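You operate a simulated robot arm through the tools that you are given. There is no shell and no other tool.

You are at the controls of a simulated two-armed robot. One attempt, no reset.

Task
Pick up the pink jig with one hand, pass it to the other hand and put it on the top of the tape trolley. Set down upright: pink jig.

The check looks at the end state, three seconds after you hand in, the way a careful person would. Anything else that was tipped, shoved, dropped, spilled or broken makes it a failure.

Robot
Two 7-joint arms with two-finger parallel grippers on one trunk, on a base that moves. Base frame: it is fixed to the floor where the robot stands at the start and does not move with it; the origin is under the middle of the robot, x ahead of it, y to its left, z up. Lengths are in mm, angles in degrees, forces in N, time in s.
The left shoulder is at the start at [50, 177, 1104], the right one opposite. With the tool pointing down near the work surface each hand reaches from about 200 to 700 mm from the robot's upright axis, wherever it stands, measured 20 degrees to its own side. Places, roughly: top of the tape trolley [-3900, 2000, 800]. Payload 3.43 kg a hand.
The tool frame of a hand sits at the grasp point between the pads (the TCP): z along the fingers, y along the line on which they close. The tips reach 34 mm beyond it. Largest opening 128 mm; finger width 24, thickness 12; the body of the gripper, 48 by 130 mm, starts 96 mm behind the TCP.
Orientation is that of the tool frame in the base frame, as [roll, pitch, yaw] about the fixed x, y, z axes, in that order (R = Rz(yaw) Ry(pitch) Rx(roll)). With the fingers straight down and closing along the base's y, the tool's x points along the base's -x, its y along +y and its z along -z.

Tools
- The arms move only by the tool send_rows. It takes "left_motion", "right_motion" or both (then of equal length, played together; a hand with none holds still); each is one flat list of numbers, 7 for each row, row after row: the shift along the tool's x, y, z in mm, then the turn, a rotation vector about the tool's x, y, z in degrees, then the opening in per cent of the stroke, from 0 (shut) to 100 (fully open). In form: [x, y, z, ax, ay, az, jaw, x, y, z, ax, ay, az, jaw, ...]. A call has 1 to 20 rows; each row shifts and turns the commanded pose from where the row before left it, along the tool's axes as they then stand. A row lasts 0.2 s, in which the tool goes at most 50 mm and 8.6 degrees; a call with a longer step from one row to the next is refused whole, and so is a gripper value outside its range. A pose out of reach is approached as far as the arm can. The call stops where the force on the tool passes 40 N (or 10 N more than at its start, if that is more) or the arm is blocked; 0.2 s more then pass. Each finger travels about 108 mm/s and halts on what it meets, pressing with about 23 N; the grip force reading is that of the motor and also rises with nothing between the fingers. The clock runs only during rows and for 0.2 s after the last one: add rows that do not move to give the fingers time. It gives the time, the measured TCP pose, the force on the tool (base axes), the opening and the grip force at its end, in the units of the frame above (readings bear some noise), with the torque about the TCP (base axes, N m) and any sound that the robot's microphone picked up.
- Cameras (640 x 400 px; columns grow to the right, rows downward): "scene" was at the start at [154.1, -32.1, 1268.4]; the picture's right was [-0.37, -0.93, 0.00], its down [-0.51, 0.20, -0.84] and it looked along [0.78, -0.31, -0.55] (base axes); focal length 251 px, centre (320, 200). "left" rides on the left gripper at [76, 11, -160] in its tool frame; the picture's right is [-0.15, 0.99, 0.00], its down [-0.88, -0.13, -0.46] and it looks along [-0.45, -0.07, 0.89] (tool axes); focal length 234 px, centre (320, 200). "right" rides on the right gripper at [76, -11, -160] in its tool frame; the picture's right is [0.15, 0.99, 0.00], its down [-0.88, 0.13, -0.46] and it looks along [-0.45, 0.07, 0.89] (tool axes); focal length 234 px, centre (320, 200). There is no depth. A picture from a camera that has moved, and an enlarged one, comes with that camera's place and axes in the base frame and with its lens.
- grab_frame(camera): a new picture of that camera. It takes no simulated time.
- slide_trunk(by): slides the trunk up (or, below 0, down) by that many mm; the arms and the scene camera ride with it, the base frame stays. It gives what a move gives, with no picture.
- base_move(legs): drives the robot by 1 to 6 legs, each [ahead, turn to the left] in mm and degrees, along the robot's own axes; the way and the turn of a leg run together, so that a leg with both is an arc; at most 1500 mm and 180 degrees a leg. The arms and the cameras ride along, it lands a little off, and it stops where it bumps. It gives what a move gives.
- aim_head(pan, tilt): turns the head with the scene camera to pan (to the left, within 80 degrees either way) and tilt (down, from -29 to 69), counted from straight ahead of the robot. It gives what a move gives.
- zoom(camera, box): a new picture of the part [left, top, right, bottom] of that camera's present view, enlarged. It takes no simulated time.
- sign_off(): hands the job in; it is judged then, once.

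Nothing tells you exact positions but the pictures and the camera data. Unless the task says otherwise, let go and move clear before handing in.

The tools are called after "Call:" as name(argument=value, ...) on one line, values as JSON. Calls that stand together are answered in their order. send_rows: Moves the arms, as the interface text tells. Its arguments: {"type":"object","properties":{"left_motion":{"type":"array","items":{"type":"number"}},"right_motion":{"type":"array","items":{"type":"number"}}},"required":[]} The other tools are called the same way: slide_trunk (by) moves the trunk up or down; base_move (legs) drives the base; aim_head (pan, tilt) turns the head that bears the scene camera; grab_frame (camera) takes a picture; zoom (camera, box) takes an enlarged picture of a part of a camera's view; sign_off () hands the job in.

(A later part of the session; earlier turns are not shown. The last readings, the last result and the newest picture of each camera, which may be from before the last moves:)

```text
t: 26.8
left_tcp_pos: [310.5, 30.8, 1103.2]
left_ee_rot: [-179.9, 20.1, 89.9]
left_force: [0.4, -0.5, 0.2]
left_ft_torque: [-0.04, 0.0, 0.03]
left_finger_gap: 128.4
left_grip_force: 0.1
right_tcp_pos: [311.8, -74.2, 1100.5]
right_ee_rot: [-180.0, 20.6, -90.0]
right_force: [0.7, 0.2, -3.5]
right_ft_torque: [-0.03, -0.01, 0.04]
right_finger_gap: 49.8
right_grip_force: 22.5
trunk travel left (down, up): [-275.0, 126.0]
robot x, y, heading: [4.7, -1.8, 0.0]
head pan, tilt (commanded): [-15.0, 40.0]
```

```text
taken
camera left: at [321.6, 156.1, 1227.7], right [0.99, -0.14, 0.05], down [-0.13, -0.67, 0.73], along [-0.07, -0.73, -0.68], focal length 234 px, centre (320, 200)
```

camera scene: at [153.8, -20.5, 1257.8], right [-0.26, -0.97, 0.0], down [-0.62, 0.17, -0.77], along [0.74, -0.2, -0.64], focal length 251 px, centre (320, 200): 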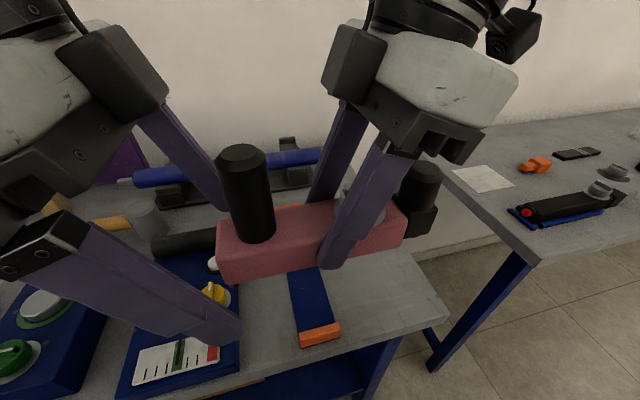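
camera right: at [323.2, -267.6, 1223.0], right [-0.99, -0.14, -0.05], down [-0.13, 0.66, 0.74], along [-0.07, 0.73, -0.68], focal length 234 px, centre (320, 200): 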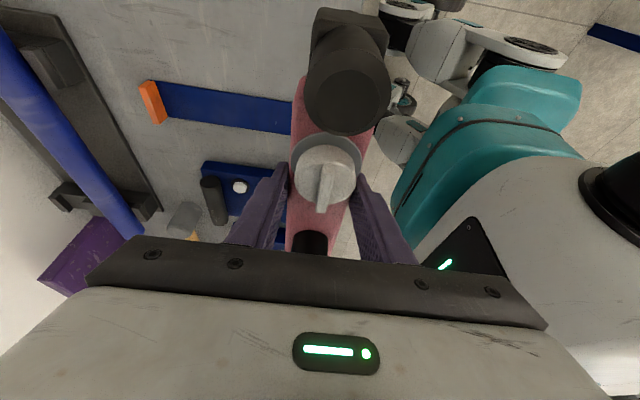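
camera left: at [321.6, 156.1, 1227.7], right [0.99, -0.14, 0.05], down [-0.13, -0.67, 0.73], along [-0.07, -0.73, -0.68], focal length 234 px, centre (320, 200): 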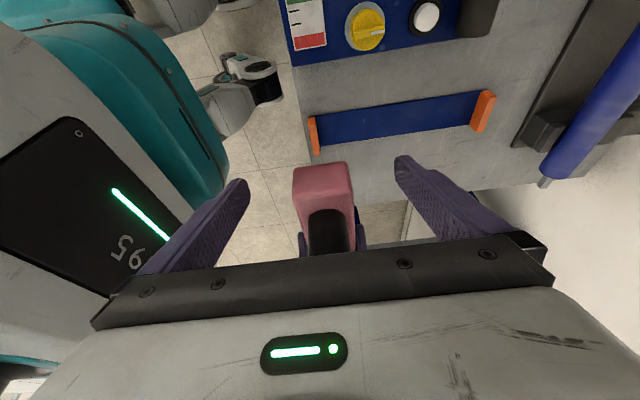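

Everything is lined up and clear. I'll slide in the last 42 mm.

Call:
send_rows(right_motion=[-13.1, 0, 4.9, 0, 0, 0, 0, -13.1, 0, 4.9, 0, 0, 0, 0, -13.1, 0, 4.9, 0, 0, 0, 0, 0, 0, 0, 0, 0, 0, 0])

Call:
grab_frame(camera="scene")

Call:
grab_frame(camera="left")

Call:
grab_frame(camera="right")

```text
t: 27.8
left_tcp_pos: [309.6, 29.8, 1103.9]
left_ee_rot: [-180.0, 20.0, 90.0]
left_force: [0.1, -0.8, -0.4]
left_ft_torque: [0.02, 0.01, 0.0]
left_finger_gap: 128.0
left_grip_force: 0.2
right_tcp_pos: [311.4, -33.1, 1100.3]
right_ee_rot: [180.0, 20.4, -89.9]
right_force: [0.0, -1.3, -3.3]
right_ft_torque: [-0.01, 0.0, 0.01]
right_finger_gap: 49.7
right_grip_force: 22.8
trunk travel left (down, up): [-275.0, 126.0]
robot x, y, heading: [-3.2, -1.3, 0.1]
head pan, tilt (commanded): [-15.0, 40.0]
```

```text
taken
camera scene: at [153.5, -20.9, 1257.9], right [-0.26, -0.97, 0.0], down [-0.62, 0.17, -0.77], along [0.74, -0.2, -0.64], focal length 251 px, centre (320, 200)
```

scene: 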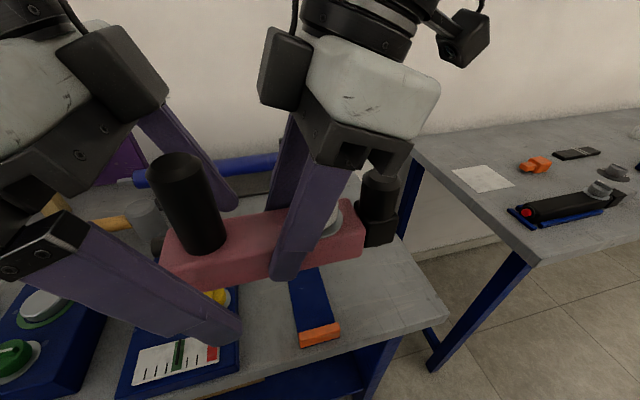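

```text
taken
camera left: at [321.4, 155.7, 1227.8], right [0.99, -0.14, 0.05], down [-0.13, -0.67, 0.73], along [-0.07, -0.73, -0.68], focal length 234 px, centre (320, 200)
```

left: 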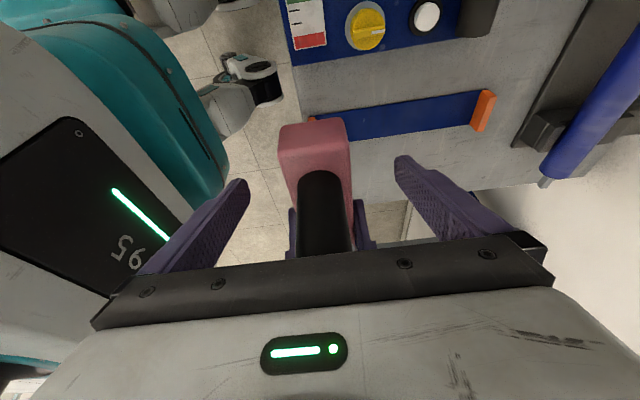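

```text
taken
camera right: at [322.4, -159.9, 1223.1], right [-0.99, -0.14, -0.05], down [-0.13, 0.66, 0.74], along [-0.07, 0.73, -0.68], focal length 234 px, centre (320, 200)
```

right: 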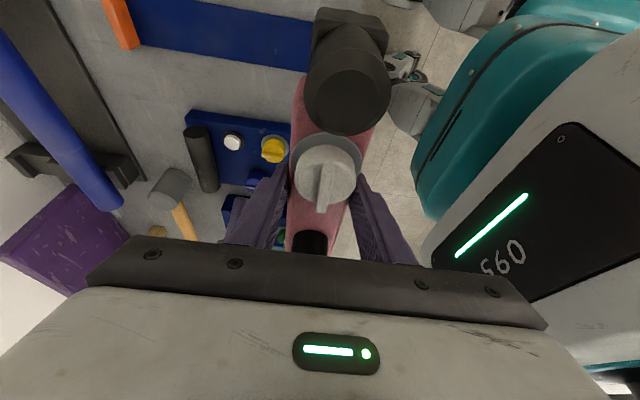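

The left fingers straddle the bar and post with the palm clear. I'll close the left hand gently while the right keeps its grip.

Call:
send_rows(left_motion=[0, 0, 0, 0, 0, 0, 75, 0, 0, 0, 0, 0, 0, 55, 0, 0, 0, 0, 0, 0, 46, 0, 0, 0, 0, 0, 0, 42, 0, 0, 0, 0, 0, 0, 39, 0, 0, 0, 0, 0, 0, 36, 0, 0, 0, 0, 0, 0, 32, 0, 0, 0, 0, 0, 0, 20])

Call:
grab_frame(camera="scene")

Call:
grab_frame(camera="left")

```text
t: 29.6
left_tcp_pos: [310.6, 30.2, 1103.1]
left_ee_rot: [179.9, 20.0, 90.0]
left_force: [2.3, 0.2, 0.2]
left_ft_torque: [-0.01, -0.07, 0.11]
left_finger_gap: 49.6
left_grip_force: 23.1
right_tcp_pos: [310.5, -32.7, 1100.8]
right_ee_rot: [179.9, 20.6, -89.9]
right_force: [-1.6, 0.6, -1.8]
right_ft_torque: [0.05, 0.08, -0.02]
right_finger_gap: 49.7
right_grip_force: 22.9
trunk travel left (down, up): [-275.0, 126.0]
robot x, y, heading: [-1.6, -0.2, 0.2]
head pan, tilt (commanded): [-15.0, 40.0]
```

```text
taken
camera scene: at [153.7, -20.9, 1257.8], right [-0.26, -0.97, 0.0], down [-0.62, 0.17, -0.77], along [0.74, -0.2, -0.64], focal length 251 px, centre (320, 200)
```

scene: 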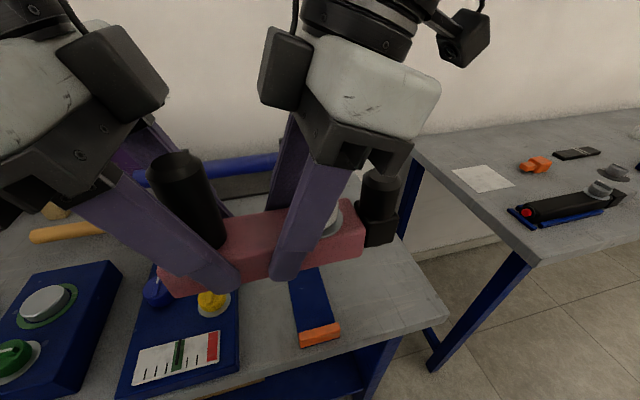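

```text
taken
camera left: at [321.6, 155.7, 1227.7], right [0.99, -0.14, 0.05], down [-0.13, -0.67, 0.73], along [-0.07, -0.73, -0.68], focal length 234 px, centre (320, 200)
```

left: 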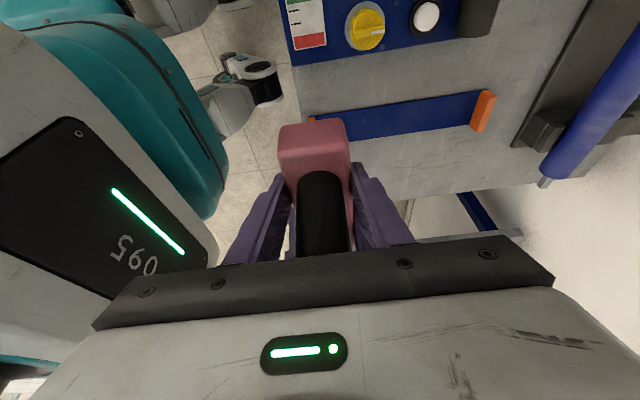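

Both hands grip the bar firmly at 23 N each. Now the right hand opens while the left squeezes, and I'll check that the left carries it steadily.

Call:
send_rows(left_motion=[0, 0, 0, 0, 0, 0, 0, 0, 0, 0, 0, 0, 0, 0, 0, 0, 0, 0, 0, 0, 0, 0, 0, 0, 0, 0, 0, 0, 0, 0, 0, 0, 0, 0, 0], right_motion=[0, 0, 0, 0, 0, 0, 38, 0, 0, 0, 0, 0, 0, 44, 0, 0, 0, 0, 0, 0, 52, 0, 0, 0, 0, 0, 0, 60, 0, 0, 0, 0, 0, 0, 60])

Call:
grab_frame(camera="scene")

Call:
grab_frame(camera="right")

```text
t: 30.8
left_tcp_pos: [309.5, 30.2, 1103.2]
left_ee_rot: [-179.9, 20.1, 90.0]
left_force: [-0.3, -0.5, 0.1]
left_ft_torque: [0.22, 0.0, 0.03]
left_finger_gap: 49.7
left_grip_force: 23.2
right_tcp_pos: [310.0, -33.5, 1101.9]
right_ee_rot: [-180.0, 20.6, -89.8]
right_force: [0.4, -0.5, -0.8]
right_ft_torque: [0.0, -0.04, 0.0]
right_finger_gap: 76.8
right_grip_force: 0.1
trunk travel left (down, up): [-275.0, 126.0]
robot x, y, heading: [1.5, -0.1, -0.2]
head pan, tilt (commanded): [-15.0, 40.0]
```

```text
taken
camera scene: at [153.7, -20.9, 1257.8], right [-0.26, -0.97, 0.0], down [-0.62, 0.17, -0.77], along [0.74, -0.2, -0.64], focal length 251 px, centre (320, 200)
```

scene: 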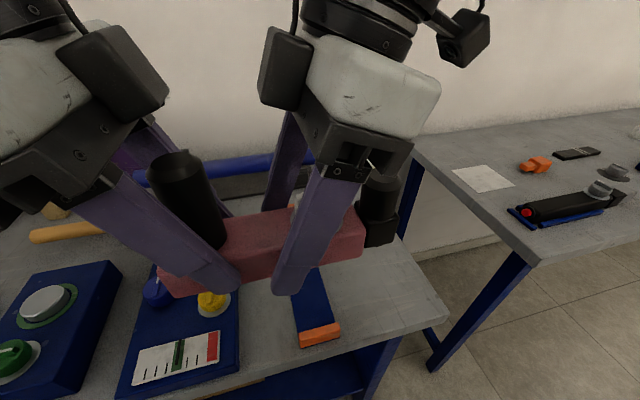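

```text
taken
camera right: at [322.6, -160.1, 1223.2], right [-0.99, -0.14, -0.05], down [-0.13, 0.66, 0.74], along [-0.07, 0.73, -0.68], focal length 234 px, centre (320, 200)
```

right: 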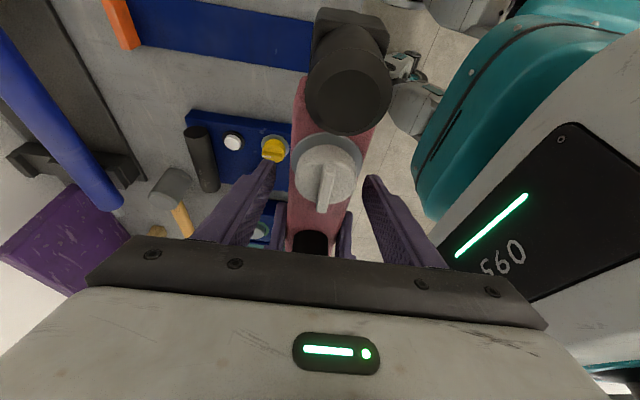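

The left hand carries the jig alone without any sag. The right hand backs out along its own axis and moves off to the right.

Call:
send_rows(left_motion=[0, 0, 0, 0, 0, 0, 0, 0, 0, 0, 0, 0, 0, 0, 0, 0, 0, 0, 0, 0, 0, 0, 0, 0, 0, 0, 0, 0, 0, 0, 0, 0, 0, 0, 0, 0, 0, 0, 0, 0, 0, 0, 0, 0, 0, 0, 0, 0, 0, 0, 0, 0, 0, 0, 0, 0], right_motion=[0, 0, -20, 0, 0, 0, 60, 0, 0, -30, 0, 0, 0, 60, 0, 0, -35, 0, 0, 0, 60, 0, 0, -35, 0, 0, 0, 60, 0, 0, -30, 0, 0, 0, 60, 40, 0, 0, 0, 0, 0, 60, 40, 0, 0, 0, 0, 0, 60, 40, 0, 0, 0, 0, 0, 60])

Call:
grab_frame(camera="scene")

Call:
grab_frame(camera="left")

Call:
grab_frame(camera="right")

```text
t: 32.6
left_tcp_pos: [310.3, 30.6, 1103.7]
left_ee_rot: [-180.0, 20.1, 90.0]
left_force: [0.4, -0.8, -0.9]
left_ft_torque: [0.23, 0.03, 0.02]
left_finger_gap: 49.7
left_grip_force: 23.2
right_tcp_pos: [311.6, -199.6, 1198.3]
right_ee_rot: [180.0, 20.7, -89.8]
right_force: [-1.1, 0.3, -0.1]
right_ft_torque: [0.0, -0.02, -0.02]
right_finger_gap: 76.6
right_grip_force: 0.1
trunk travel left (down, up): [-275.0, 126.0]
robot x, y, heading: [-1.8, -0.1, 0.2]
head pan, tilt (commanded): [-15.0, 40.0]
```

```text
taken
camera scene: at [153.7, -21.7, 1257.8], right [-0.26, -0.97, 0.0], down [-0.62, 0.17, -0.77], along [0.74, -0.2, -0.64], focal length 251 px, centre (320, 200)
```

scene: 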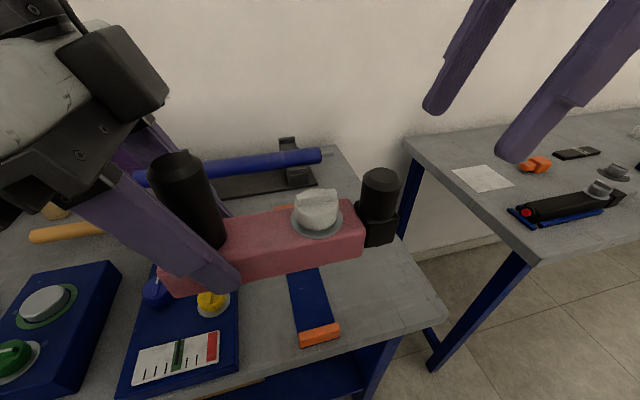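

```text
taken
camera left: at [321.5, 154.9, 1227.8], right [0.99, -0.14, 0.05], down [-0.13, -0.67, 0.73], along [-0.07, -0.73, -0.68], focal length 234 px, centre (320, 200)
```

left: 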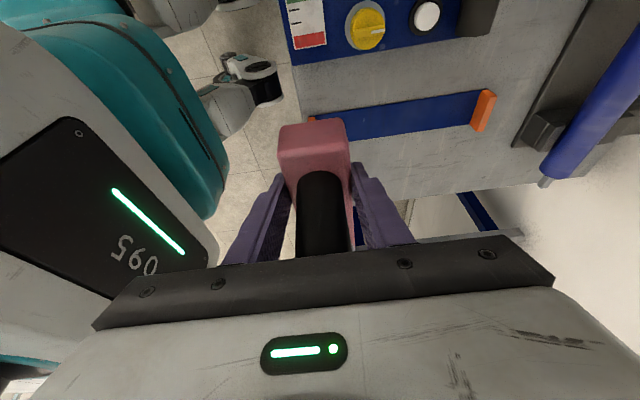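

```text
taken
camera right: at [323.2, -326.5, 1320.6], right [-0.99, -0.14, -0.05], down [-0.13, 0.66, 0.74], along [-0.07, 0.73, -0.68], focal length 234 px, centre (320, 200)
```

right: 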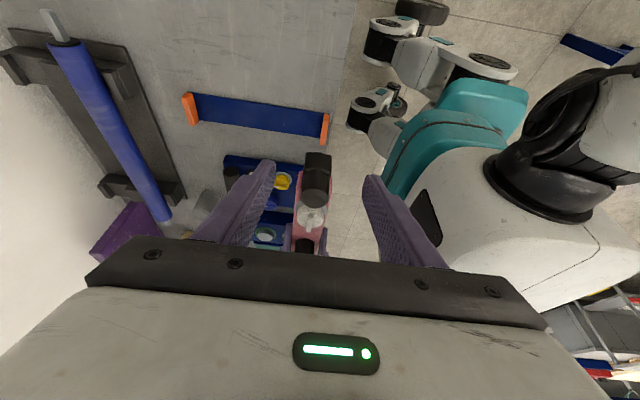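

The handover is done: the left hand holds the jig alone and level. Before driving to the trolley behind me I'll look around with the head and the free right hand's camera.

Call:
aim_head(pan=80, tilt=20)

Call:
grab_frame(camera="scene")

Call:
aim_head(pan=-80, tilt=25)

Call:
grab_frame(camera="scene")

Call:
zoom(camera="right", box=[400, 0, 640, 150])

Call:
zoom(camera="right", box=[480, 250, 640, 400])

```text
t: 34.3
left_tcp_pos: [309.6, 30.7, 1104.0]
left_ee_rot: [179.9, 19.9, 90.0]
left_force: [0.4, -0.4, 0.9]
left_ft_torque: [0.2, 0.07, -0.03]
left_finger_gap: 49.8
left_grip_force: 22.8
right_tcp_pos: [311.6, -198.1, 1197.9]
right_ee_rot: [179.9, 20.6, -90.0]
right_force: [0.0, -0.4, -0.9]
right_ft_torque: [-0.01, -0.01, 0.0]
right_finger_gap: 77.0
right_grip_force: 0.1
trunk travel left (down, up): [-275.0, 126.0]
robot x, y, heading: [0.1, 3.8, -0.1]
head pan, tilt (commanded): [80.0, 20.0]
```

```text
taken
camera scene: at [87.8, 92.8, 1289.2], right [0.98, -0.17, 0.0], down [-0.06, -0.34, -0.94], along [0.16, 0.93, -0.34], focal length 251 px, centre (320, 200)
```

scene: 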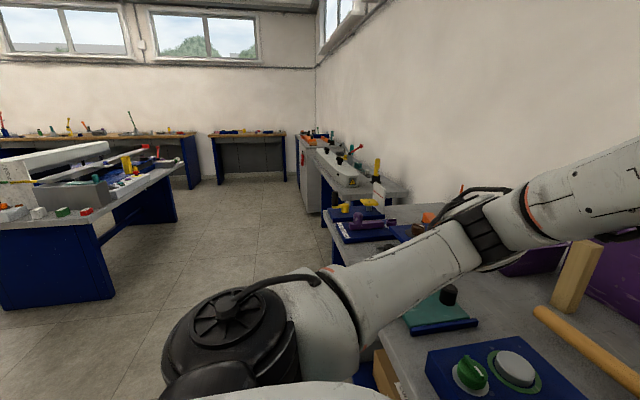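

```text
t: 36.8
left_tcp_pos: [310.1, 30.3, 1103.5]
left_ee_rot: [-179.9, 20.0, 90.0]
left_force: [-0.7, 0.6, 0.8]
left_ft_torque: [0.23, 0.03, 0.03]
left_finger_gap: 49.8
left_grip_force: 23.3
right_tcp_pos: [311.2, -196.0, 1198.4]
right_ee_rot: [180.0, 20.6, -89.9]
right_force: [-0.1, -0.4, 0.2]
right_ft_torque: [-0.02, 0.01, -0.01]
right_finger_gap: 76.9
right_grip_force: 0.1
trunk travel left (down, up): [-275.0, 126.0]
robot x, y, heading: [0.0, -1.8, 0.1]
head pan, tilt (commanded): [-80.0, 25.0]
```

```text
taken
camera scene: at [87.6, -89.7, 1281.1], right [-0.98, -0.17, 0.0], down [-0.07, 0.42, -0.91], along [0.16, -0.89, -0.42], focal length 251 px, centre (320, 200)
```

scene: 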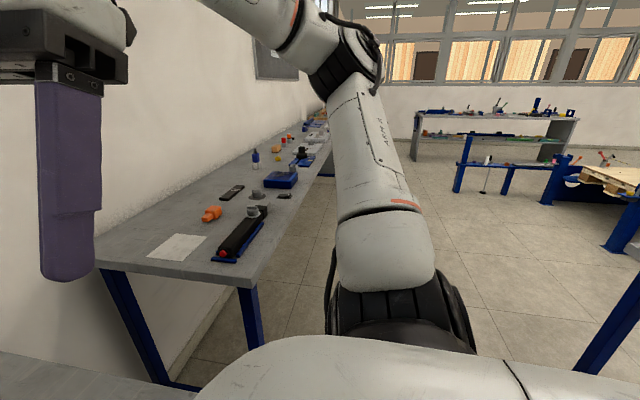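

```text
2.67 times, centred on (520, 75) of right
camera zoom: at [323.3, -325.1, 1321.0], right [-0.99, -0.14, -0.05], down [-0.13, 0.66, 0.74], along [-0.07, 0.73, -0.68], focal length 624 px, centre (-213, 533)
```

zoom: 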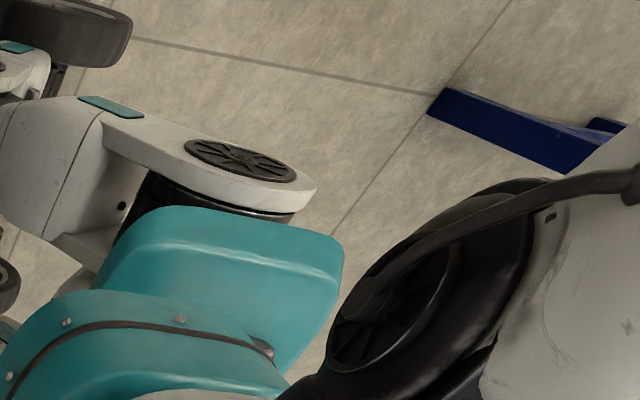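

```text
2.67 times, centred on (560, 325) of right
camera zoom: at [323.3, -325.1, 1321.0], right [-0.99, -0.14, -0.05], down [-0.13, 0.66, 0.74], along [-0.07, 0.73, -0.68], focal length 624 px, centre (-320, -133)
```

zoom: 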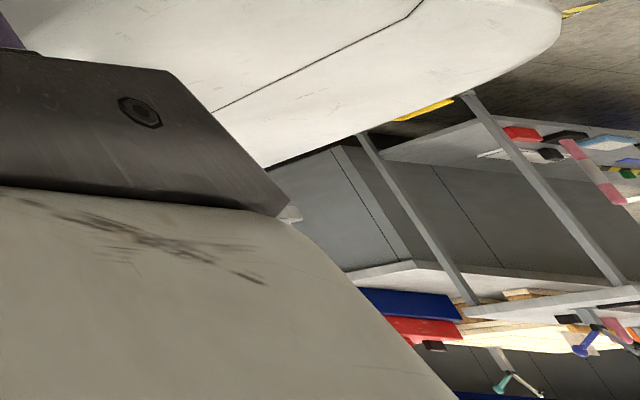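

Behind me to the right is a blue structure, with a floor beam at about (-750…-1100,-180) and a leg near (-1058,-1050). To the left is an island table whose edge is at x≈-700, y≥1100. I'll back off the bench gently and turn left in steps, looking as I go.

Call:
base_move(legs=[[-200, 0]])

Call:
aim_head(pan=80, tilt=20)

Call:
base_move(legs=[[0, 40]])

Call:
grab_frame(camera="scene")

Call:
grab_frame(camera="left")

```text
t: 38.4
left_tcp_pos: [111.0, 29.4, 1103.4]
left_ee_rot: [180.0, 20.1, 89.9]
left_force: [-0.7, 0.3, 0.3]
left_ft_torque: [0.22, -0.02, 0.02]
left_finger_gap: 49.6
left_grip_force: 22.7
right_tcp_pos: [111.6, -198.3, 1198.7]
right_ee_rot: [-180.0, 20.6, -89.9]
right_force: [0.1, -0.6, 0.0]
right_ft_torque: [-0.02, -0.04, -0.05]
right_finger_gap: 76.7
right_grip_force: 0.0
trunk travel left (down, up): [-275.0, 126.0]
robot x, y, heading: [-195.8, -1.4, 0.2]
head pan, tilt (commanded): [-80.0, 25.0]
```

```text
t: 40.8
left_tcp_pos: [112.3, 29.2, 1102.6]
left_ee_rot: [179.8, 20.0, 90.0]
left_force: [0.8, -0.2, 0.6]
left_ft_torque: [0.21, 0.0, -0.01]
left_finger_gap: 49.8
left_grip_force: 23.0
right_tcp_pos: [112.3, -198.3, 1197.9]
right_ee_rot: [-180.0, 20.6, -89.9]
right_force: [-0.2, 0.5, -0.2]
right_ft_torque: [0.02, 0.02, 0.01]
right_finger_gap: 76.8
right_grip_force: 0.0
trunk travel left (down, up): [-275.0, 126.0]
robot x, y, heading: [-197.5, -0.9, -0.0]
head pan, tilt (commanded): [80.0, 20.0]
```

```text
t: 43.1
left_tcp_pos: [18.4, 224.0, 1104.2]
left_ee_rot: [180.0, 20.1, 130.2]
left_force: [-0.1, 0.1, 0.6]
left_ft_torque: [0.19, 0.14, -0.01]
left_finger_gap: 50.2
left_grip_force: 23.0
right_tcp_pos: [166.7, 49.5, 1198.1]
right_ee_rot: [179.9, 20.6, -49.8]
right_force: [0.1, -1.0, 0.2]
right_ft_torque: [-0.05, 0.0, 0.0]
right_finger_gap: 76.8
right_grip_force: 0.1
trunk travel left (down, up): [-275.0, 126.0]
robot x, y, heading: [-200.6, 2.7, 40.5]
head pan, tilt (commanded): [80.0, 20.0]
```

```text
taken
camera scene: at [-190.5, 127.2, 1289.2], right [0.86, 0.5, 0.0], down [0.17, -0.3, -0.94], along [-0.47, 0.81, -0.34], focal length 251 px, centre (320, 200)
```

scene: 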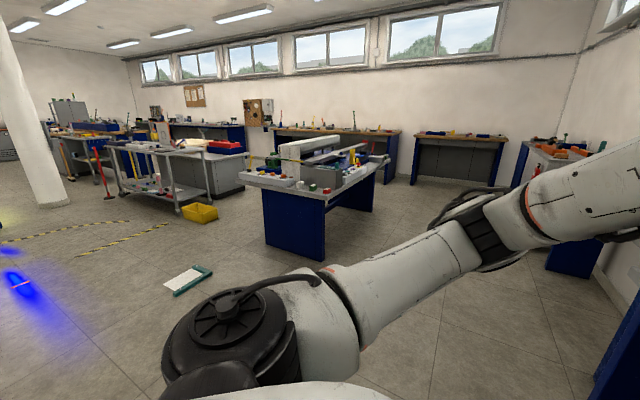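

```text
taken
camera left: at [-53.6, 326.5, 1227.6], right [0.85, 0.53, 0.05], down [0.33, -0.6, 0.73], along [0.42, -0.6, -0.68], focal length 234 px, centre (320, 200)
```

left: 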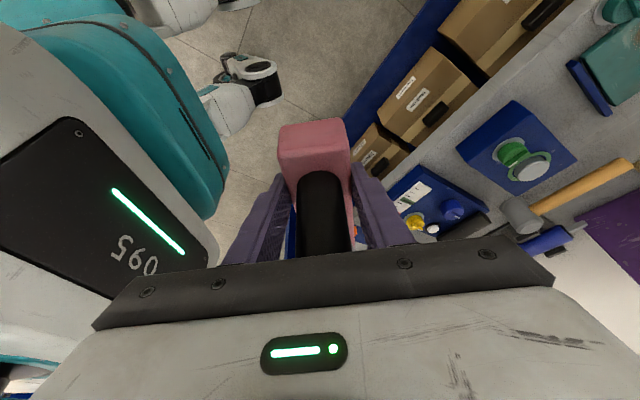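

The trolley should be the grey metal cart past the island table, about where (-3900,2000) projects. There's a flat tray on the floor near (-1925,1044) and a yellow bin near (-3080,1966) that I must avoid. I'll zoom in.

Call:
zoom(camera="scene", box=[80, 110, 280, 235])

Call:
zoom(camera="scene", box=[0, 180, 260, 340])

Call:
base_move(legs=[[0, 40]])

Call:
grab_frame(camera="scene")

```text
3.20 times, centred on (180, 172) of scene
camera zoom: at [-190.5, 127.2, 1289.2], right [0.86, 0.5, 0.0], down [0.17, -0.3, -0.94], along [-0.47, 0.81, -0.34], focal length 803 px, centre (768, 288)
```

zoom: 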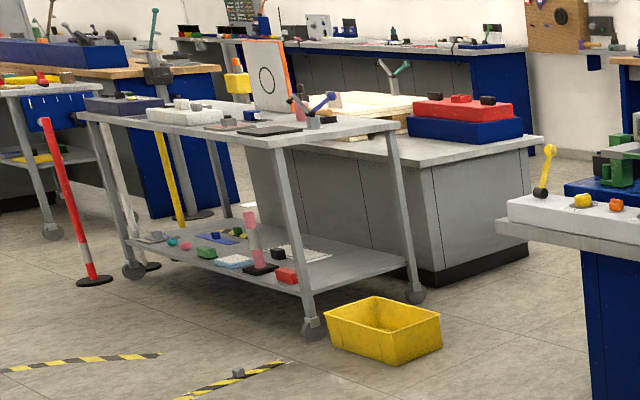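

```text
2.46 times, centred on (130, 260) of scene
camera zoom: at [-190.5, 127.2, 1289.2], right [0.86, 0.5, 0.0], down [0.17, -0.3, -0.94], along [-0.47, 0.81, -0.34], focal length 618 px, centre (788, 52)
```

zoom: 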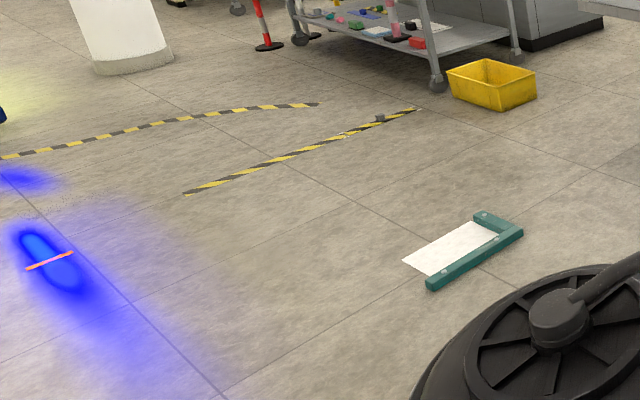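

```text
t: 45.4
left_tcp_pos: [-177.5, 311.5, 1103.9]
left_ee_rot: [-180.0, 20.0, 170.5]
left_force: [0.0, 0.6, 0.3]
left_ft_torque: [0.03, 0.22, -0.02]
left_finger_gap: 49.8
left_grip_force: 22.9
right_tcp_pos: [47.1, 274.1, 1197.7]
right_ee_rot: [-180.0, 20.7, -9.4]
right_force: [0.1, -0.3, -0.4]
right_ft_torque: [0.03, 0.0, 0.0]
right_finger_gap: 76.8
right_grip_force: 0.1
trunk travel left (down, up): [-275.0, 126.0]
robot x, y, heading: [-196.7, 0.4, 80.3]
head pan, tilt (commanded): [80.0, 20.0]
```

```text
taken
camera scene: at [-273.7, 101.6, 1289.2], right [0.33, 0.94, 0.0], down [0.32, -0.11, -0.94], along [-0.89, 0.31, -0.34], focal length 251 px, centre (320, 200)
```

scene: 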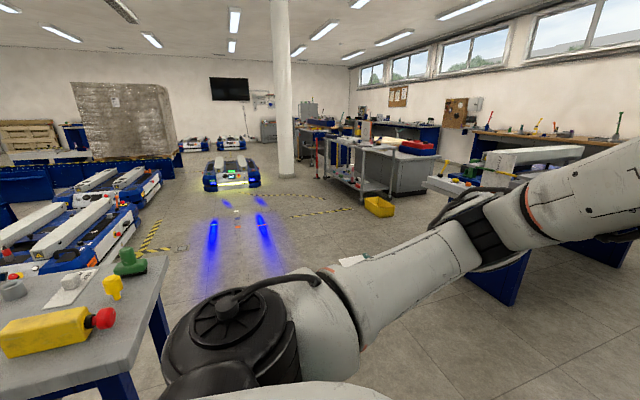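

The tape trolley is the two-shelf cart spanning roughly x -3350 to -4450, with its front edge at y≈1830. A table lies south of the way (edge y≈-135) and the island north (y≥1190), so I'll drive west along y≈420. That clears the floor tray and a small item on the floor at (-3190,1450).

Call:
base_move(legs=[[0, 9.7], [420, 0], [0, 90]])

Call:
aim_head(pan=0, tilt=25)

Call:
grab_frame(camera="scene")

Call:
grab_frame(camera="left")

```text
t: 52.5
left_tcp_pos: [-511.2, 385.7, 1103.5]
left_ee_rot: [179.8, 19.9, -88.9]
left_force: [-0.2, 0.3, 0.0]
left_ft_torque: [-0.23, -0.02, -0.02]
left_finger_gap: 49.3
left_grip_force: 22.5
right_tcp_pos: [-515.4, 614.3, 1199.0]
right_ee_rot: [-179.9, 20.6, 91.2]
right_force: [0.5, 0.2, 0.3]
right_ft_torque: [0.0, -0.01, -0.02]
right_finger_gap: 76.7
right_grip_force: 0.1
trunk travel left (down, up): [-275.0, 126.0]
robot x, y, heading: [-200.6, 421.3, -179.1]
head pan, tilt (commanded): [80.0, 20.0]
```

```text
t: 54.0
left_tcp_pos: [-510.4, 386.0, 1102.2]
left_ee_rot: [-180.0, 20.0, -88.9]
left_force: [0.4, 0.2, -0.2]
left_ft_torque: [-0.2, -0.02, -0.02]
left_finger_gap: 49.6
left_grip_force: 23.5
right_tcp_pos: [-517.1, 614.8, 1198.4]
right_ee_rot: [179.9, 20.5, 91.1]
right_force: [-0.2, 0.5, -0.4]
right_ft_torque: [-0.04, -0.01, 0.01]
right_finger_gap: 76.7
right_grip_force: 0.1
trunk travel left (down, up): [-275.0, 126.0]
robot x, y, heading: [-206.5, 420.7, -179.0]
head pan, tilt (commanded): [0.0, 25.0]
```

```text
taken
camera scene: at [-361.6, 419.6, 1281.1], right [-0.02, 1.0, 0.0], down [0.42, 0.01, -0.91], along [-0.91, -0.02, -0.42], focal length 251 px, centre (320, 200)
```

scene: 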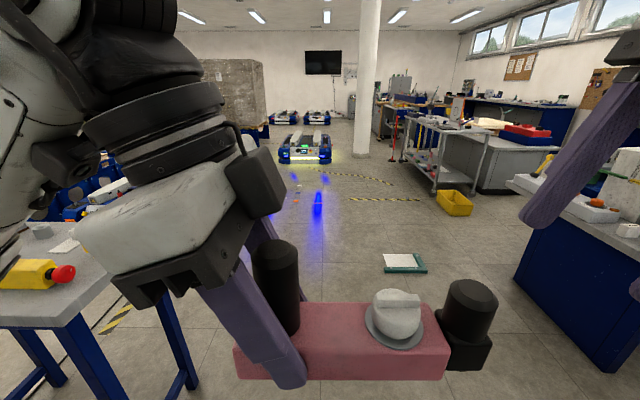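

```text
taken
camera left: at [-519.6, 259.4, 1227.7], right [-0.99, 0.12, 0.05], down [0.12, 0.67, 0.73], along [0.05, 0.73, -0.68], focal length 234 px, centre (320, 200)
```

left: 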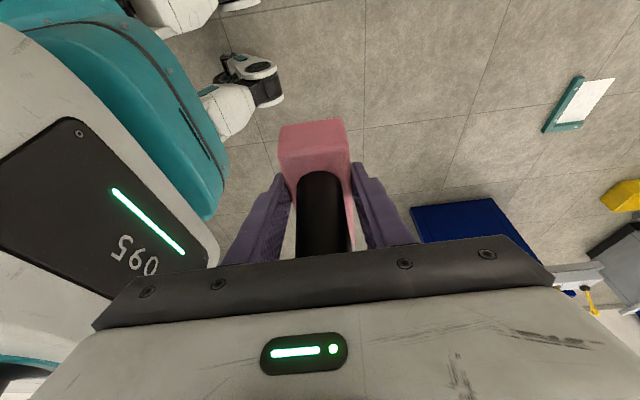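

The jig is upright and steady, and the way west is clear between the table on the left and the island and floor tray on the right. I'll drive 1.5 m and check.

Call:
base_move(legs=[[1500, 0]])

Call:
grab_frame(camera="scene")

```text
t: 61.5
left_tcp_pos: [-2014.7, 349.3, 1103.8]
left_ee_rot: [-180.0, 20.1, -88.5]
left_force: [-0.3, -0.1, 0.1]
left_ft_torque: [-0.19, -0.05, 0.02]
left_finger_gap: 49.7
left_grip_force: 23.2
right_tcp_pos: [-2022.5, 577.6, 1198.2]
right_ee_rot: [-180.0, 20.6, 91.7]
right_force: [1.0, 0.1, -0.2]
right_ft_torque: [0.0, 0.0, 0.04]
right_finger_gap: 76.7
right_grip_force: 0.1
trunk travel left (down, up): [-275.0, 126.0]
robot x, y, heading: [-1709.7, 386.5, -178.5]
head pan, tilt (commanded): [0.0, 25.0]
```

```text
taken
camera scene: at [-1866.8, 384.5, 1281.1], right [-0.03, 1.0, 0.0], down [0.42, 0.01, -0.91], along [-0.91, -0.02, -0.42], focal length 251 px, centre (320, 200)
```

scene: 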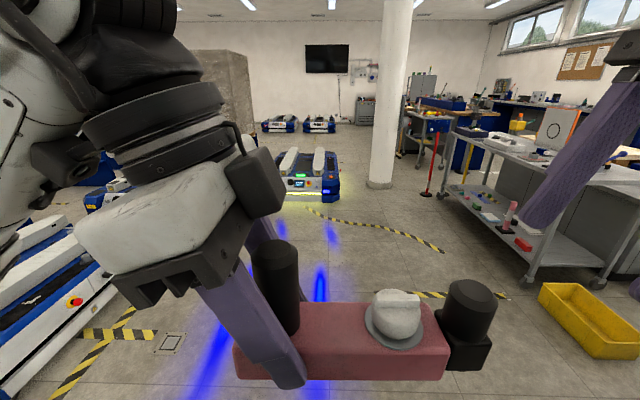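

Still steady. Let me pan to the trolley and study its top from here.

Call:
aim_head(pan=-38, tilt=15)

Call:
grab_frame(camera="scene")

Call:
zoom(camera="scene", box=[200, 150, 420, 300])

```text
t: 62.5
left_tcp_pos: [-2015.6, 349.2, 1102.7]
left_ee_rot: [180.0, 20.0, -88.5]
left_force: [-0.3, 0.4, 0.0]
left_ft_torque: [-0.23, -0.03, 0.01]
left_finger_gap: 49.7
left_grip_force: 23.2
right_tcp_pos: [-2023.1, 576.4, 1198.3]
right_ee_rot: [179.9, 20.6, 91.7]
right_force: [-0.1, -0.2, 0.7]
right_ft_torque: [-0.02, -0.02, -0.02]
right_finger_gap: 76.6
right_grip_force: 0.0
trunk travel left (down, up): [-275.0, 126.0]
robot x, y, heading: [-1703.1, 387.5, -178.4]
head pan, tilt (commanded): [-38.0, 15.0]
```

```text
taken
camera scene: at [-1849.8, 442.4, 1297.4], right [0.59, 0.81, 0.0], down [0.21, -0.15, -0.97], along [-0.78, 0.57, -0.26], focal length 251 px, centre (320, 200)
```

scene: 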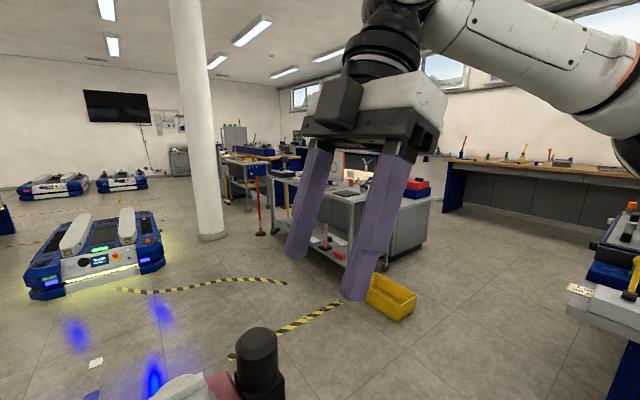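

```text
2.67 times, centred on (310, 225) of scene
camera zoom: at [-1849.8, 442.4, 1297.4], right [0.59, 0.81, 0.0], down [0.21, -0.15, -0.97], along [-0.78, 0.57, -0.26], focal length 669 px, centre (347, 133)
```

zoom: 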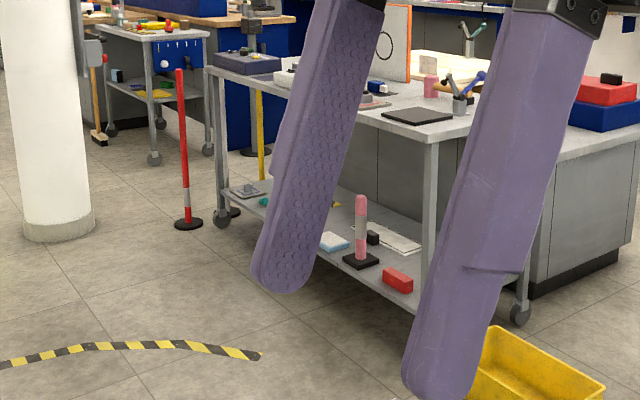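

I want to identify the small items on the floor ahead before driving further.

Call:
aim_head(pan=0, tilt=35)

Call:
grab_frame(camera="scene")

Call:
zoom(camera="scene", box=[220, 120, 420, 250])

Call:
zoom(camera="scene", box=[400, 100, 640, 250])

```text
t: 63.6
left_tcp_pos: [-2015.4, 349.1, 1103.9]
left_ee_rot: [180.0, 19.8, -88.5]
left_force: [0.6, -0.7, 0.0]
left_ft_torque: [-0.19, 0.0, 0.0]
left_finger_gap: 49.7
left_grip_force: 23.3
right_tcp_pos: [-2022.9, 575.7, 1198.0]
right_ee_rot: [-180.0, 20.5, 91.8]
right_force: [0.0, 0.3, 0.6]
right_ft_torque: [0.0, 0.03, -0.02]
right_finger_gap: 76.7
right_grip_force: 0.0
trunk travel left (down, up): [-275.0, 126.0]
robot x, y, heading: [-1708.0, 385.9, -178.4]
head pan, tilt (commanded): [0.0, 35.0]
```

```text
taken
camera scene: at [-1862.6, 384.7, 1265.4], right [-0.03, 1.0, 0.0], down [0.57, 0.02, -0.82], along [-0.82, -0.02, -0.57], focal length 251 px, centre (320, 200)
```

scene: 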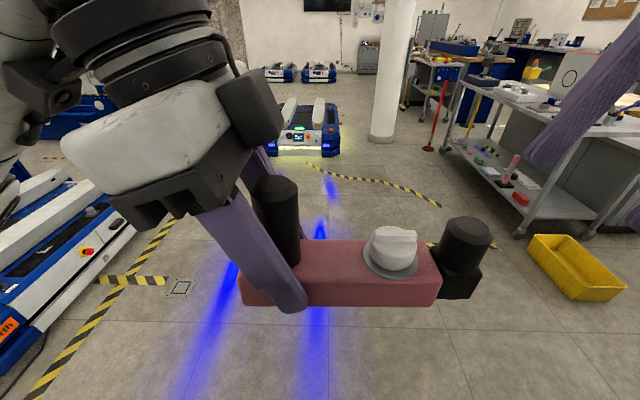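

```text
3.08 times, centred on (320, 185) of scene
camera zoom: at [-1862.6, 384.7, 1265.4], right [-0.03, 1.0, 0.0], down [0.57, 0.02, -0.82], along [-0.82, -0.02, -0.57], focal length 772 px, centre (320, 246)
```

zoom: 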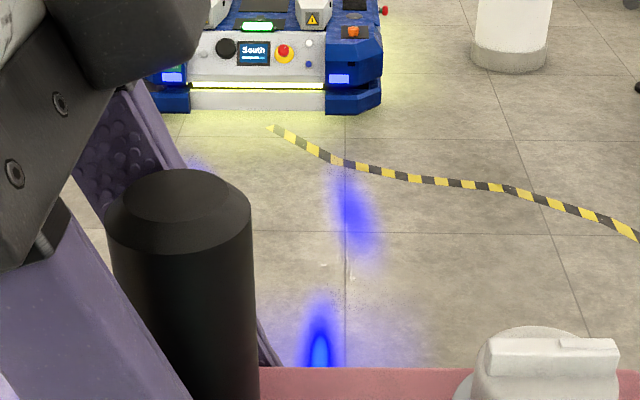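

```text
2.67 times, centred on (520, 175) of scene
camera zoom: at [-1862.6, 384.7, 1265.4], right [-0.03, 1.0, 0.0], down [0.57, 0.02, -0.82], along [-0.82, -0.02, -0.57], focal length 669 px, centre (-213, 267)
```

zoom: 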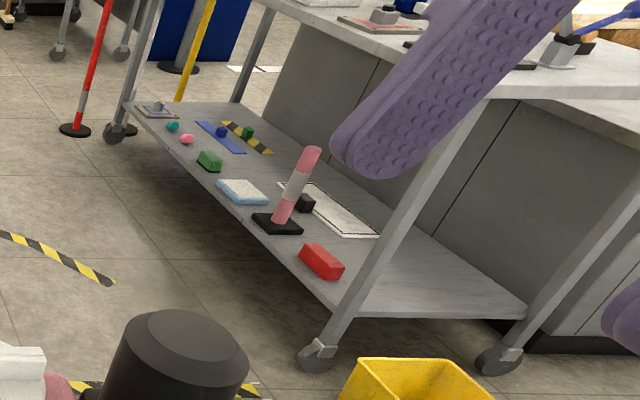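

The floor straight ahead looks clear, the parked AGV's front is at x≈-4590, and the trolley stands at y≈1830–2325. I'll swing the free right hand further out of the view and look at the trolley again.

Call:
send_rows(right_motion=[35, 0, -13, 0, 0, 0, 60, 35, 0, -13, 0, 0, 0, 60, 35, 0, -13, 0, 0, 0, 60, 35, 0, -13, 0, 0, 0, 60, 35, 0, -13, 0, 0, 0, 60])

Call:
aim_head(pan=-30, tilt=22)

Call:
grab_frame(camera="scene")

Call:
zoom(camera="scene", box=[200, 90, 440, 240])

Call:
zoom(camera="scene", box=[0, 200, 240, 350])

```text
t: 64.8
left_tcp_pos: [-2015.1, 349.0, 1104.4]
left_ee_rot: [-180.0, 19.9, -88.5]
left_force: [0.0, -0.6, 1.0]
left_ft_torque: [-0.24, 0.02, 0.01]
left_finger_gap: 49.5
left_grip_force: 23.2
right_tcp_pos: [-2028.0, 763.8, 1197.9]
right_ee_rot: [180.0, 20.6, 91.8]
right_force: [-0.6, -0.7, 0.4]
right_ft_torque: [0.0, 0.01, 0.0]
right_finger_gap: 76.7
right_grip_force: 0.1
trunk travel left (down, up): [-275.0, 126.0]
robot x, y, heading: [-1706.8, 387.4, -178.4]
head pan, tilt (commanded): [0.0, 35.0]
```

```text
t: 65.7
left_tcp_pos: [-2015.6, 348.5, 1103.5]
left_ee_rot: [-179.9, 19.9, -88.5]
left_force: [-0.2, -0.4, 0.1]
left_ft_torque: [-0.23, -0.02, 0.02]
left_finger_gap: 49.8
left_grip_force: 22.7
right_tcp_pos: [-2028.5, 764.4, 1197.2]
right_ee_rot: [180.0, 20.7, 91.7]
right_force: [0.6, 0.5, 1.0]
right_ft_torque: [0.02, 0.0, -0.04]
right_finger_gap: 76.9
right_grip_force: 0.1
trunk travel left (down, up): [-275.0, 126.0]
robot x, y, heading: [-1703.9, 388.4, -178.6]
head pan, tilt (commanded): [-30.0, 22.0]
```

```text
taken
camera scene: at [-1856.3, 431.2, 1285.9], right [0.48, 0.88, 0.0], down [0.33, -0.18, -0.93], along [-0.82, 0.44, -0.38], focal length 251 px, centre (320, 200)
```

scene: 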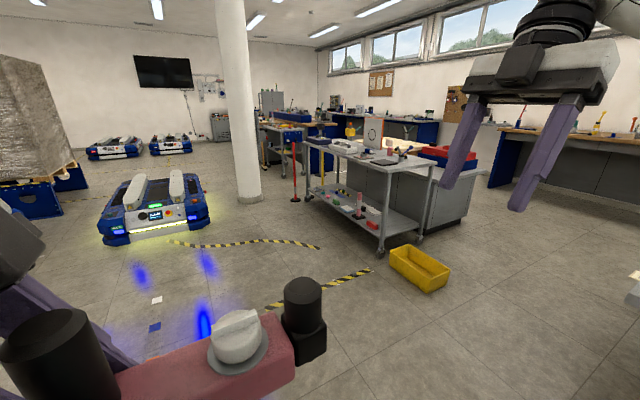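

```text
2.67 times, centred on (320, 165) of scene
camera zoom: at [-1856.3, 431.2, 1285.9], right [0.48, 0.88, 0.0], down [0.33, -0.18, -0.93], along [-0.82, 0.44, -0.38], focal length 669 px, centre (320, 293)
```

zoom: 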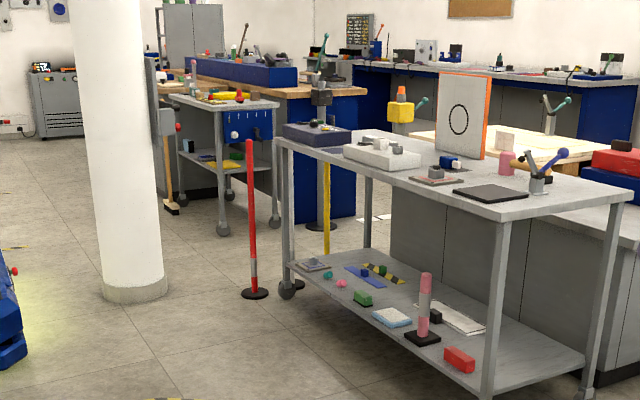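

```text
2.67 times, centred on (120, 275) of scene
camera zoom: at [-1856.3, 431.2, 1285.9], right [0.48, 0.88, 0.0], down [0.33, -0.18, -0.93], along [-0.82, 0.44, -0.38], focal length 669 px, centre (853, 0)
```

zoom: 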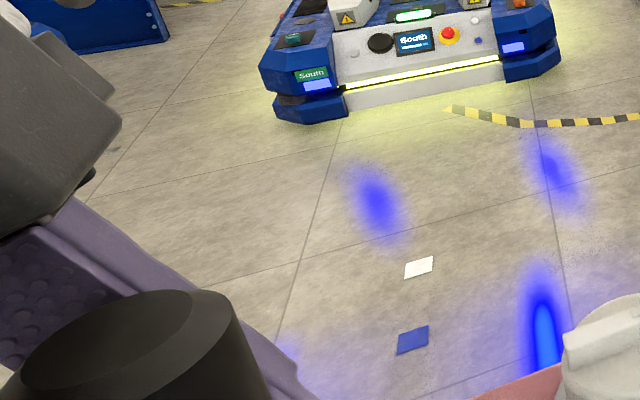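

The white and blue squares are flat floor markers. The trolley's top holds several items, with free space apparently toward its right end. I'll zoom in on the top and on the thing near the tape on the floor.

Call:
zoom(camera="scene", box=[320, 120, 450, 205])

Call:
zoom(camera="scene", box=[250, 220, 460, 320])

```text
4.71 times, centred on (385, 162) of scene
camera zoom: at [-1856.3, 431.2, 1285.9], right [0.48, 0.88, 0.0], down [0.33, -0.18, -0.93], along [-0.82, 0.44, -0.38], focal length 1181 px, centre (14, 376)
```

zoom: 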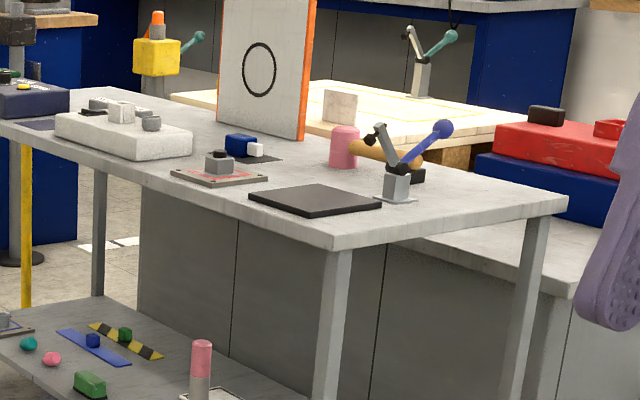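

```text
3.05 times, centred on (355, 270) of scene
camera zoom: at [-1856.3, 431.2, 1285.9], right [0.48, 0.88, 0.0], down [0.33, -0.18, -0.93], along [-0.82, 0.44, -0.38], focal length 765 px, centre (213, -13)
```

zoom: 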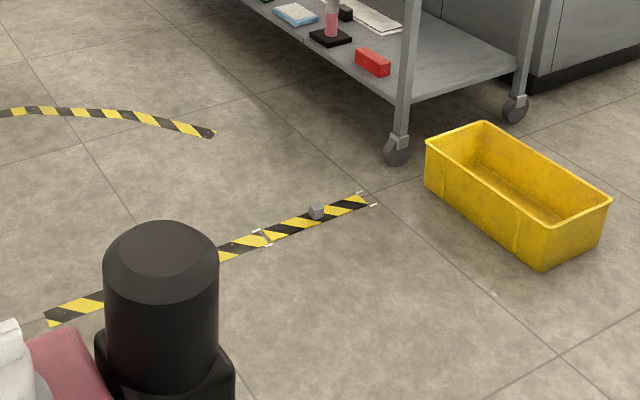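

The cube on the floor tape is at about (-3154,1424). The trolley's right end has a clear band about 150 mm wide along its full depth. I'll raise the right hand out of the way, drive to about (-3600,340), well clear of the cube, and turn to face the trolley.

Call:
send_rows(right_motion=[0, 0, -30, 0, 0, 0, 60, 0, 0, -30, 0, 0, 0, 60, 0, 0, -30, 0, 0, 0, 60])

Call:
base_move(legs=[[1000, 0], [890, 0]])

Call:
grab_frame(camera="scene")

```text
t: 66.5
left_tcp_pos: [-2015.0, 350.7, 1102.5]
left_ee_rot: [179.9, 19.9, -88.6]
left_force: [-0.3, 0.5, -1.6]
left_ft_torque: [-0.24, 0.0, 0.01]
left_finger_gap: 49.6
left_grip_force: 22.7
right_tcp_pos: [-2029.2, 789.7, 1264.4]
right_ee_rot: [-179.8, 20.6, 91.7]
right_force: [-0.1, 0.9, 1.0]
right_ft_torque: [-0.03, -0.01, -0.02]
right_finger_gap: 76.8
right_grip_force: 0.2
right hand out of reach, approached as far as the arm can: row 3
trunk travel left (down, up): [-275.0, 126.0]
robot x, y, heading: [-1705.1, 385.8, -178.3]
head pan, tilt (commanded): [-30.0, 22.0]
```

```text
t: 75.9
left_tcp_pos: [-3891.2, 277.7, 1102.3]
left_ee_rot: [-180.0, 19.9, -87.7]
left_force: [0.0, 1.4, 0.2]
left_ft_torque: [-0.21, 0.0, 0.01]
left_finger_gap: 49.8
left_grip_force: 22.9
right_tcp_pos: [-3913.0, 718.6, 1265.2]
right_ee_rot: [-179.9, 20.6, 92.5]
right_force: [-0.5, 0.0, -0.6]
right_ft_torque: [0.04, -0.01, -0.01]
right_finger_gap: 76.6
right_grip_force: 0.0
trunk travel left (down, up): [-275.0, 126.0]
robot x, y, heading: [-3582.6, 321.4, -177.9]
head pan, tilt (commanded): [-30.0, 22.0]
```

```text
taken
camera scene: at [-3734.3, 362.0, 1285.9], right [0.46, 0.89, 0.0], down [0.33, -0.17, -0.93], along [-0.82, 0.43, -0.38], focal length 251 px, centre (320, 200)
```

scene: 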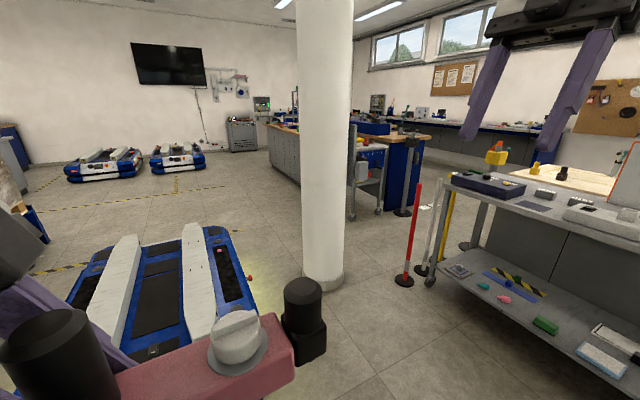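

I'm at (-3583,321) and the AGV is well ahead. I'll turn right to face the trolley.

Call:
base_move(legs=[[0, -92.1]])

Call:
aim_head(pan=0, tilt=22)

Call:
grab_frame(camera="scene")

Call:
zoom(camera="scene", box=[290, 130, 530, 280])

```text
t: 80.2
left_tcp_pos: [-3615.1, 630.5, 1102.8]
left_ee_rot: [180.0, 19.9, -179.7]
left_force: [-0.1, -0.1, -0.3]
left_ft_torque: [-0.01, 0.2, -0.01]
left_finger_gap: 50.0
left_grip_force: 22.9
right_tcp_pos: [-3174.0, 635.9, 1264.8]
right_ee_rot: [-179.9, 20.5, 0.5]
right_force: [-0.1, 0.2, 0.1]
right_ft_torque: [0.01, 0.0, -0.02]
right_finger_gap: 77.0
right_grip_force: 0.1
trunk travel left (down, up): [-275.0, 126.0]
robot x, y, heading: [-3583.0, 318.2, 90.4]
head pan, tilt (commanded): [-30.0, 22.0]
```

```text
t: 81.2
left_tcp_pos: [-3615.3, 630.9, 1102.5]
left_ee_rot: [179.9, 19.8, -179.5]
left_force: [-0.3, -0.9, -0.8]
left_ft_torque: [0.0, 0.22, -0.01]
left_finger_gap: 49.7
left_grip_force: 23.6
right_tcp_pos: [-3174.6, 634.7, 1265.2]
right_ee_rot: [-179.8, 20.5, 0.5]
right_force: [0.4, -0.2, 1.1]
right_ft_torque: [0.03, 0.02, -0.02]
right_finger_gap: 77.1
right_grip_force: 0.2
trunk travel left (down, up): [-275.0, 126.0]
robot x, y, heading: [-3582.1, 317.9, 90.3]
head pan, tilt (commanded): [0.0, 22.0]
```

```text
taken
camera scene: at [-3582.6, 484.7, 1286.0], right [1.0, 0.01, 0.0], down [0.0, -0.37, -0.93], along [-0.01, 0.93, -0.37], focal length 251 px, centre (320, 200)
```

scene: 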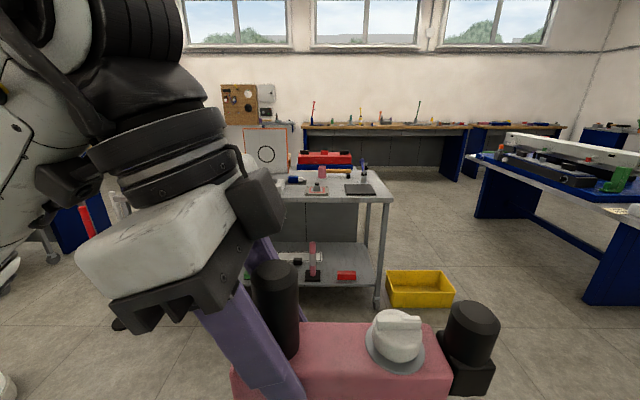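

```text
2.67 times, centred on (410, 205) of scene
camera zoom: at [-3582.6, 484.7, 1286.0], right [1.0, 0.01, 0.0], down [0.0, -0.37, -0.93], along [-0.01, 0.93, -0.37], focal length 669 px, centre (80, 187)
```

zoom: 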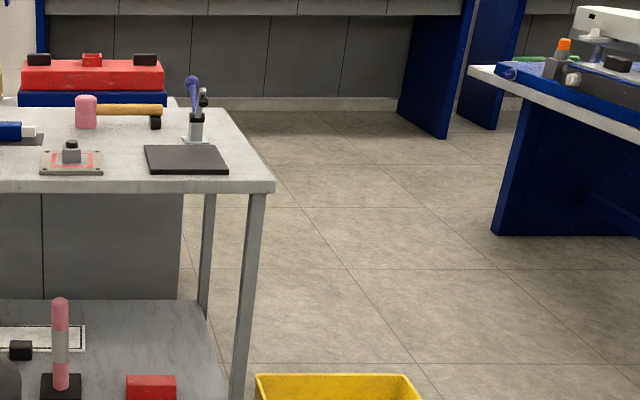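

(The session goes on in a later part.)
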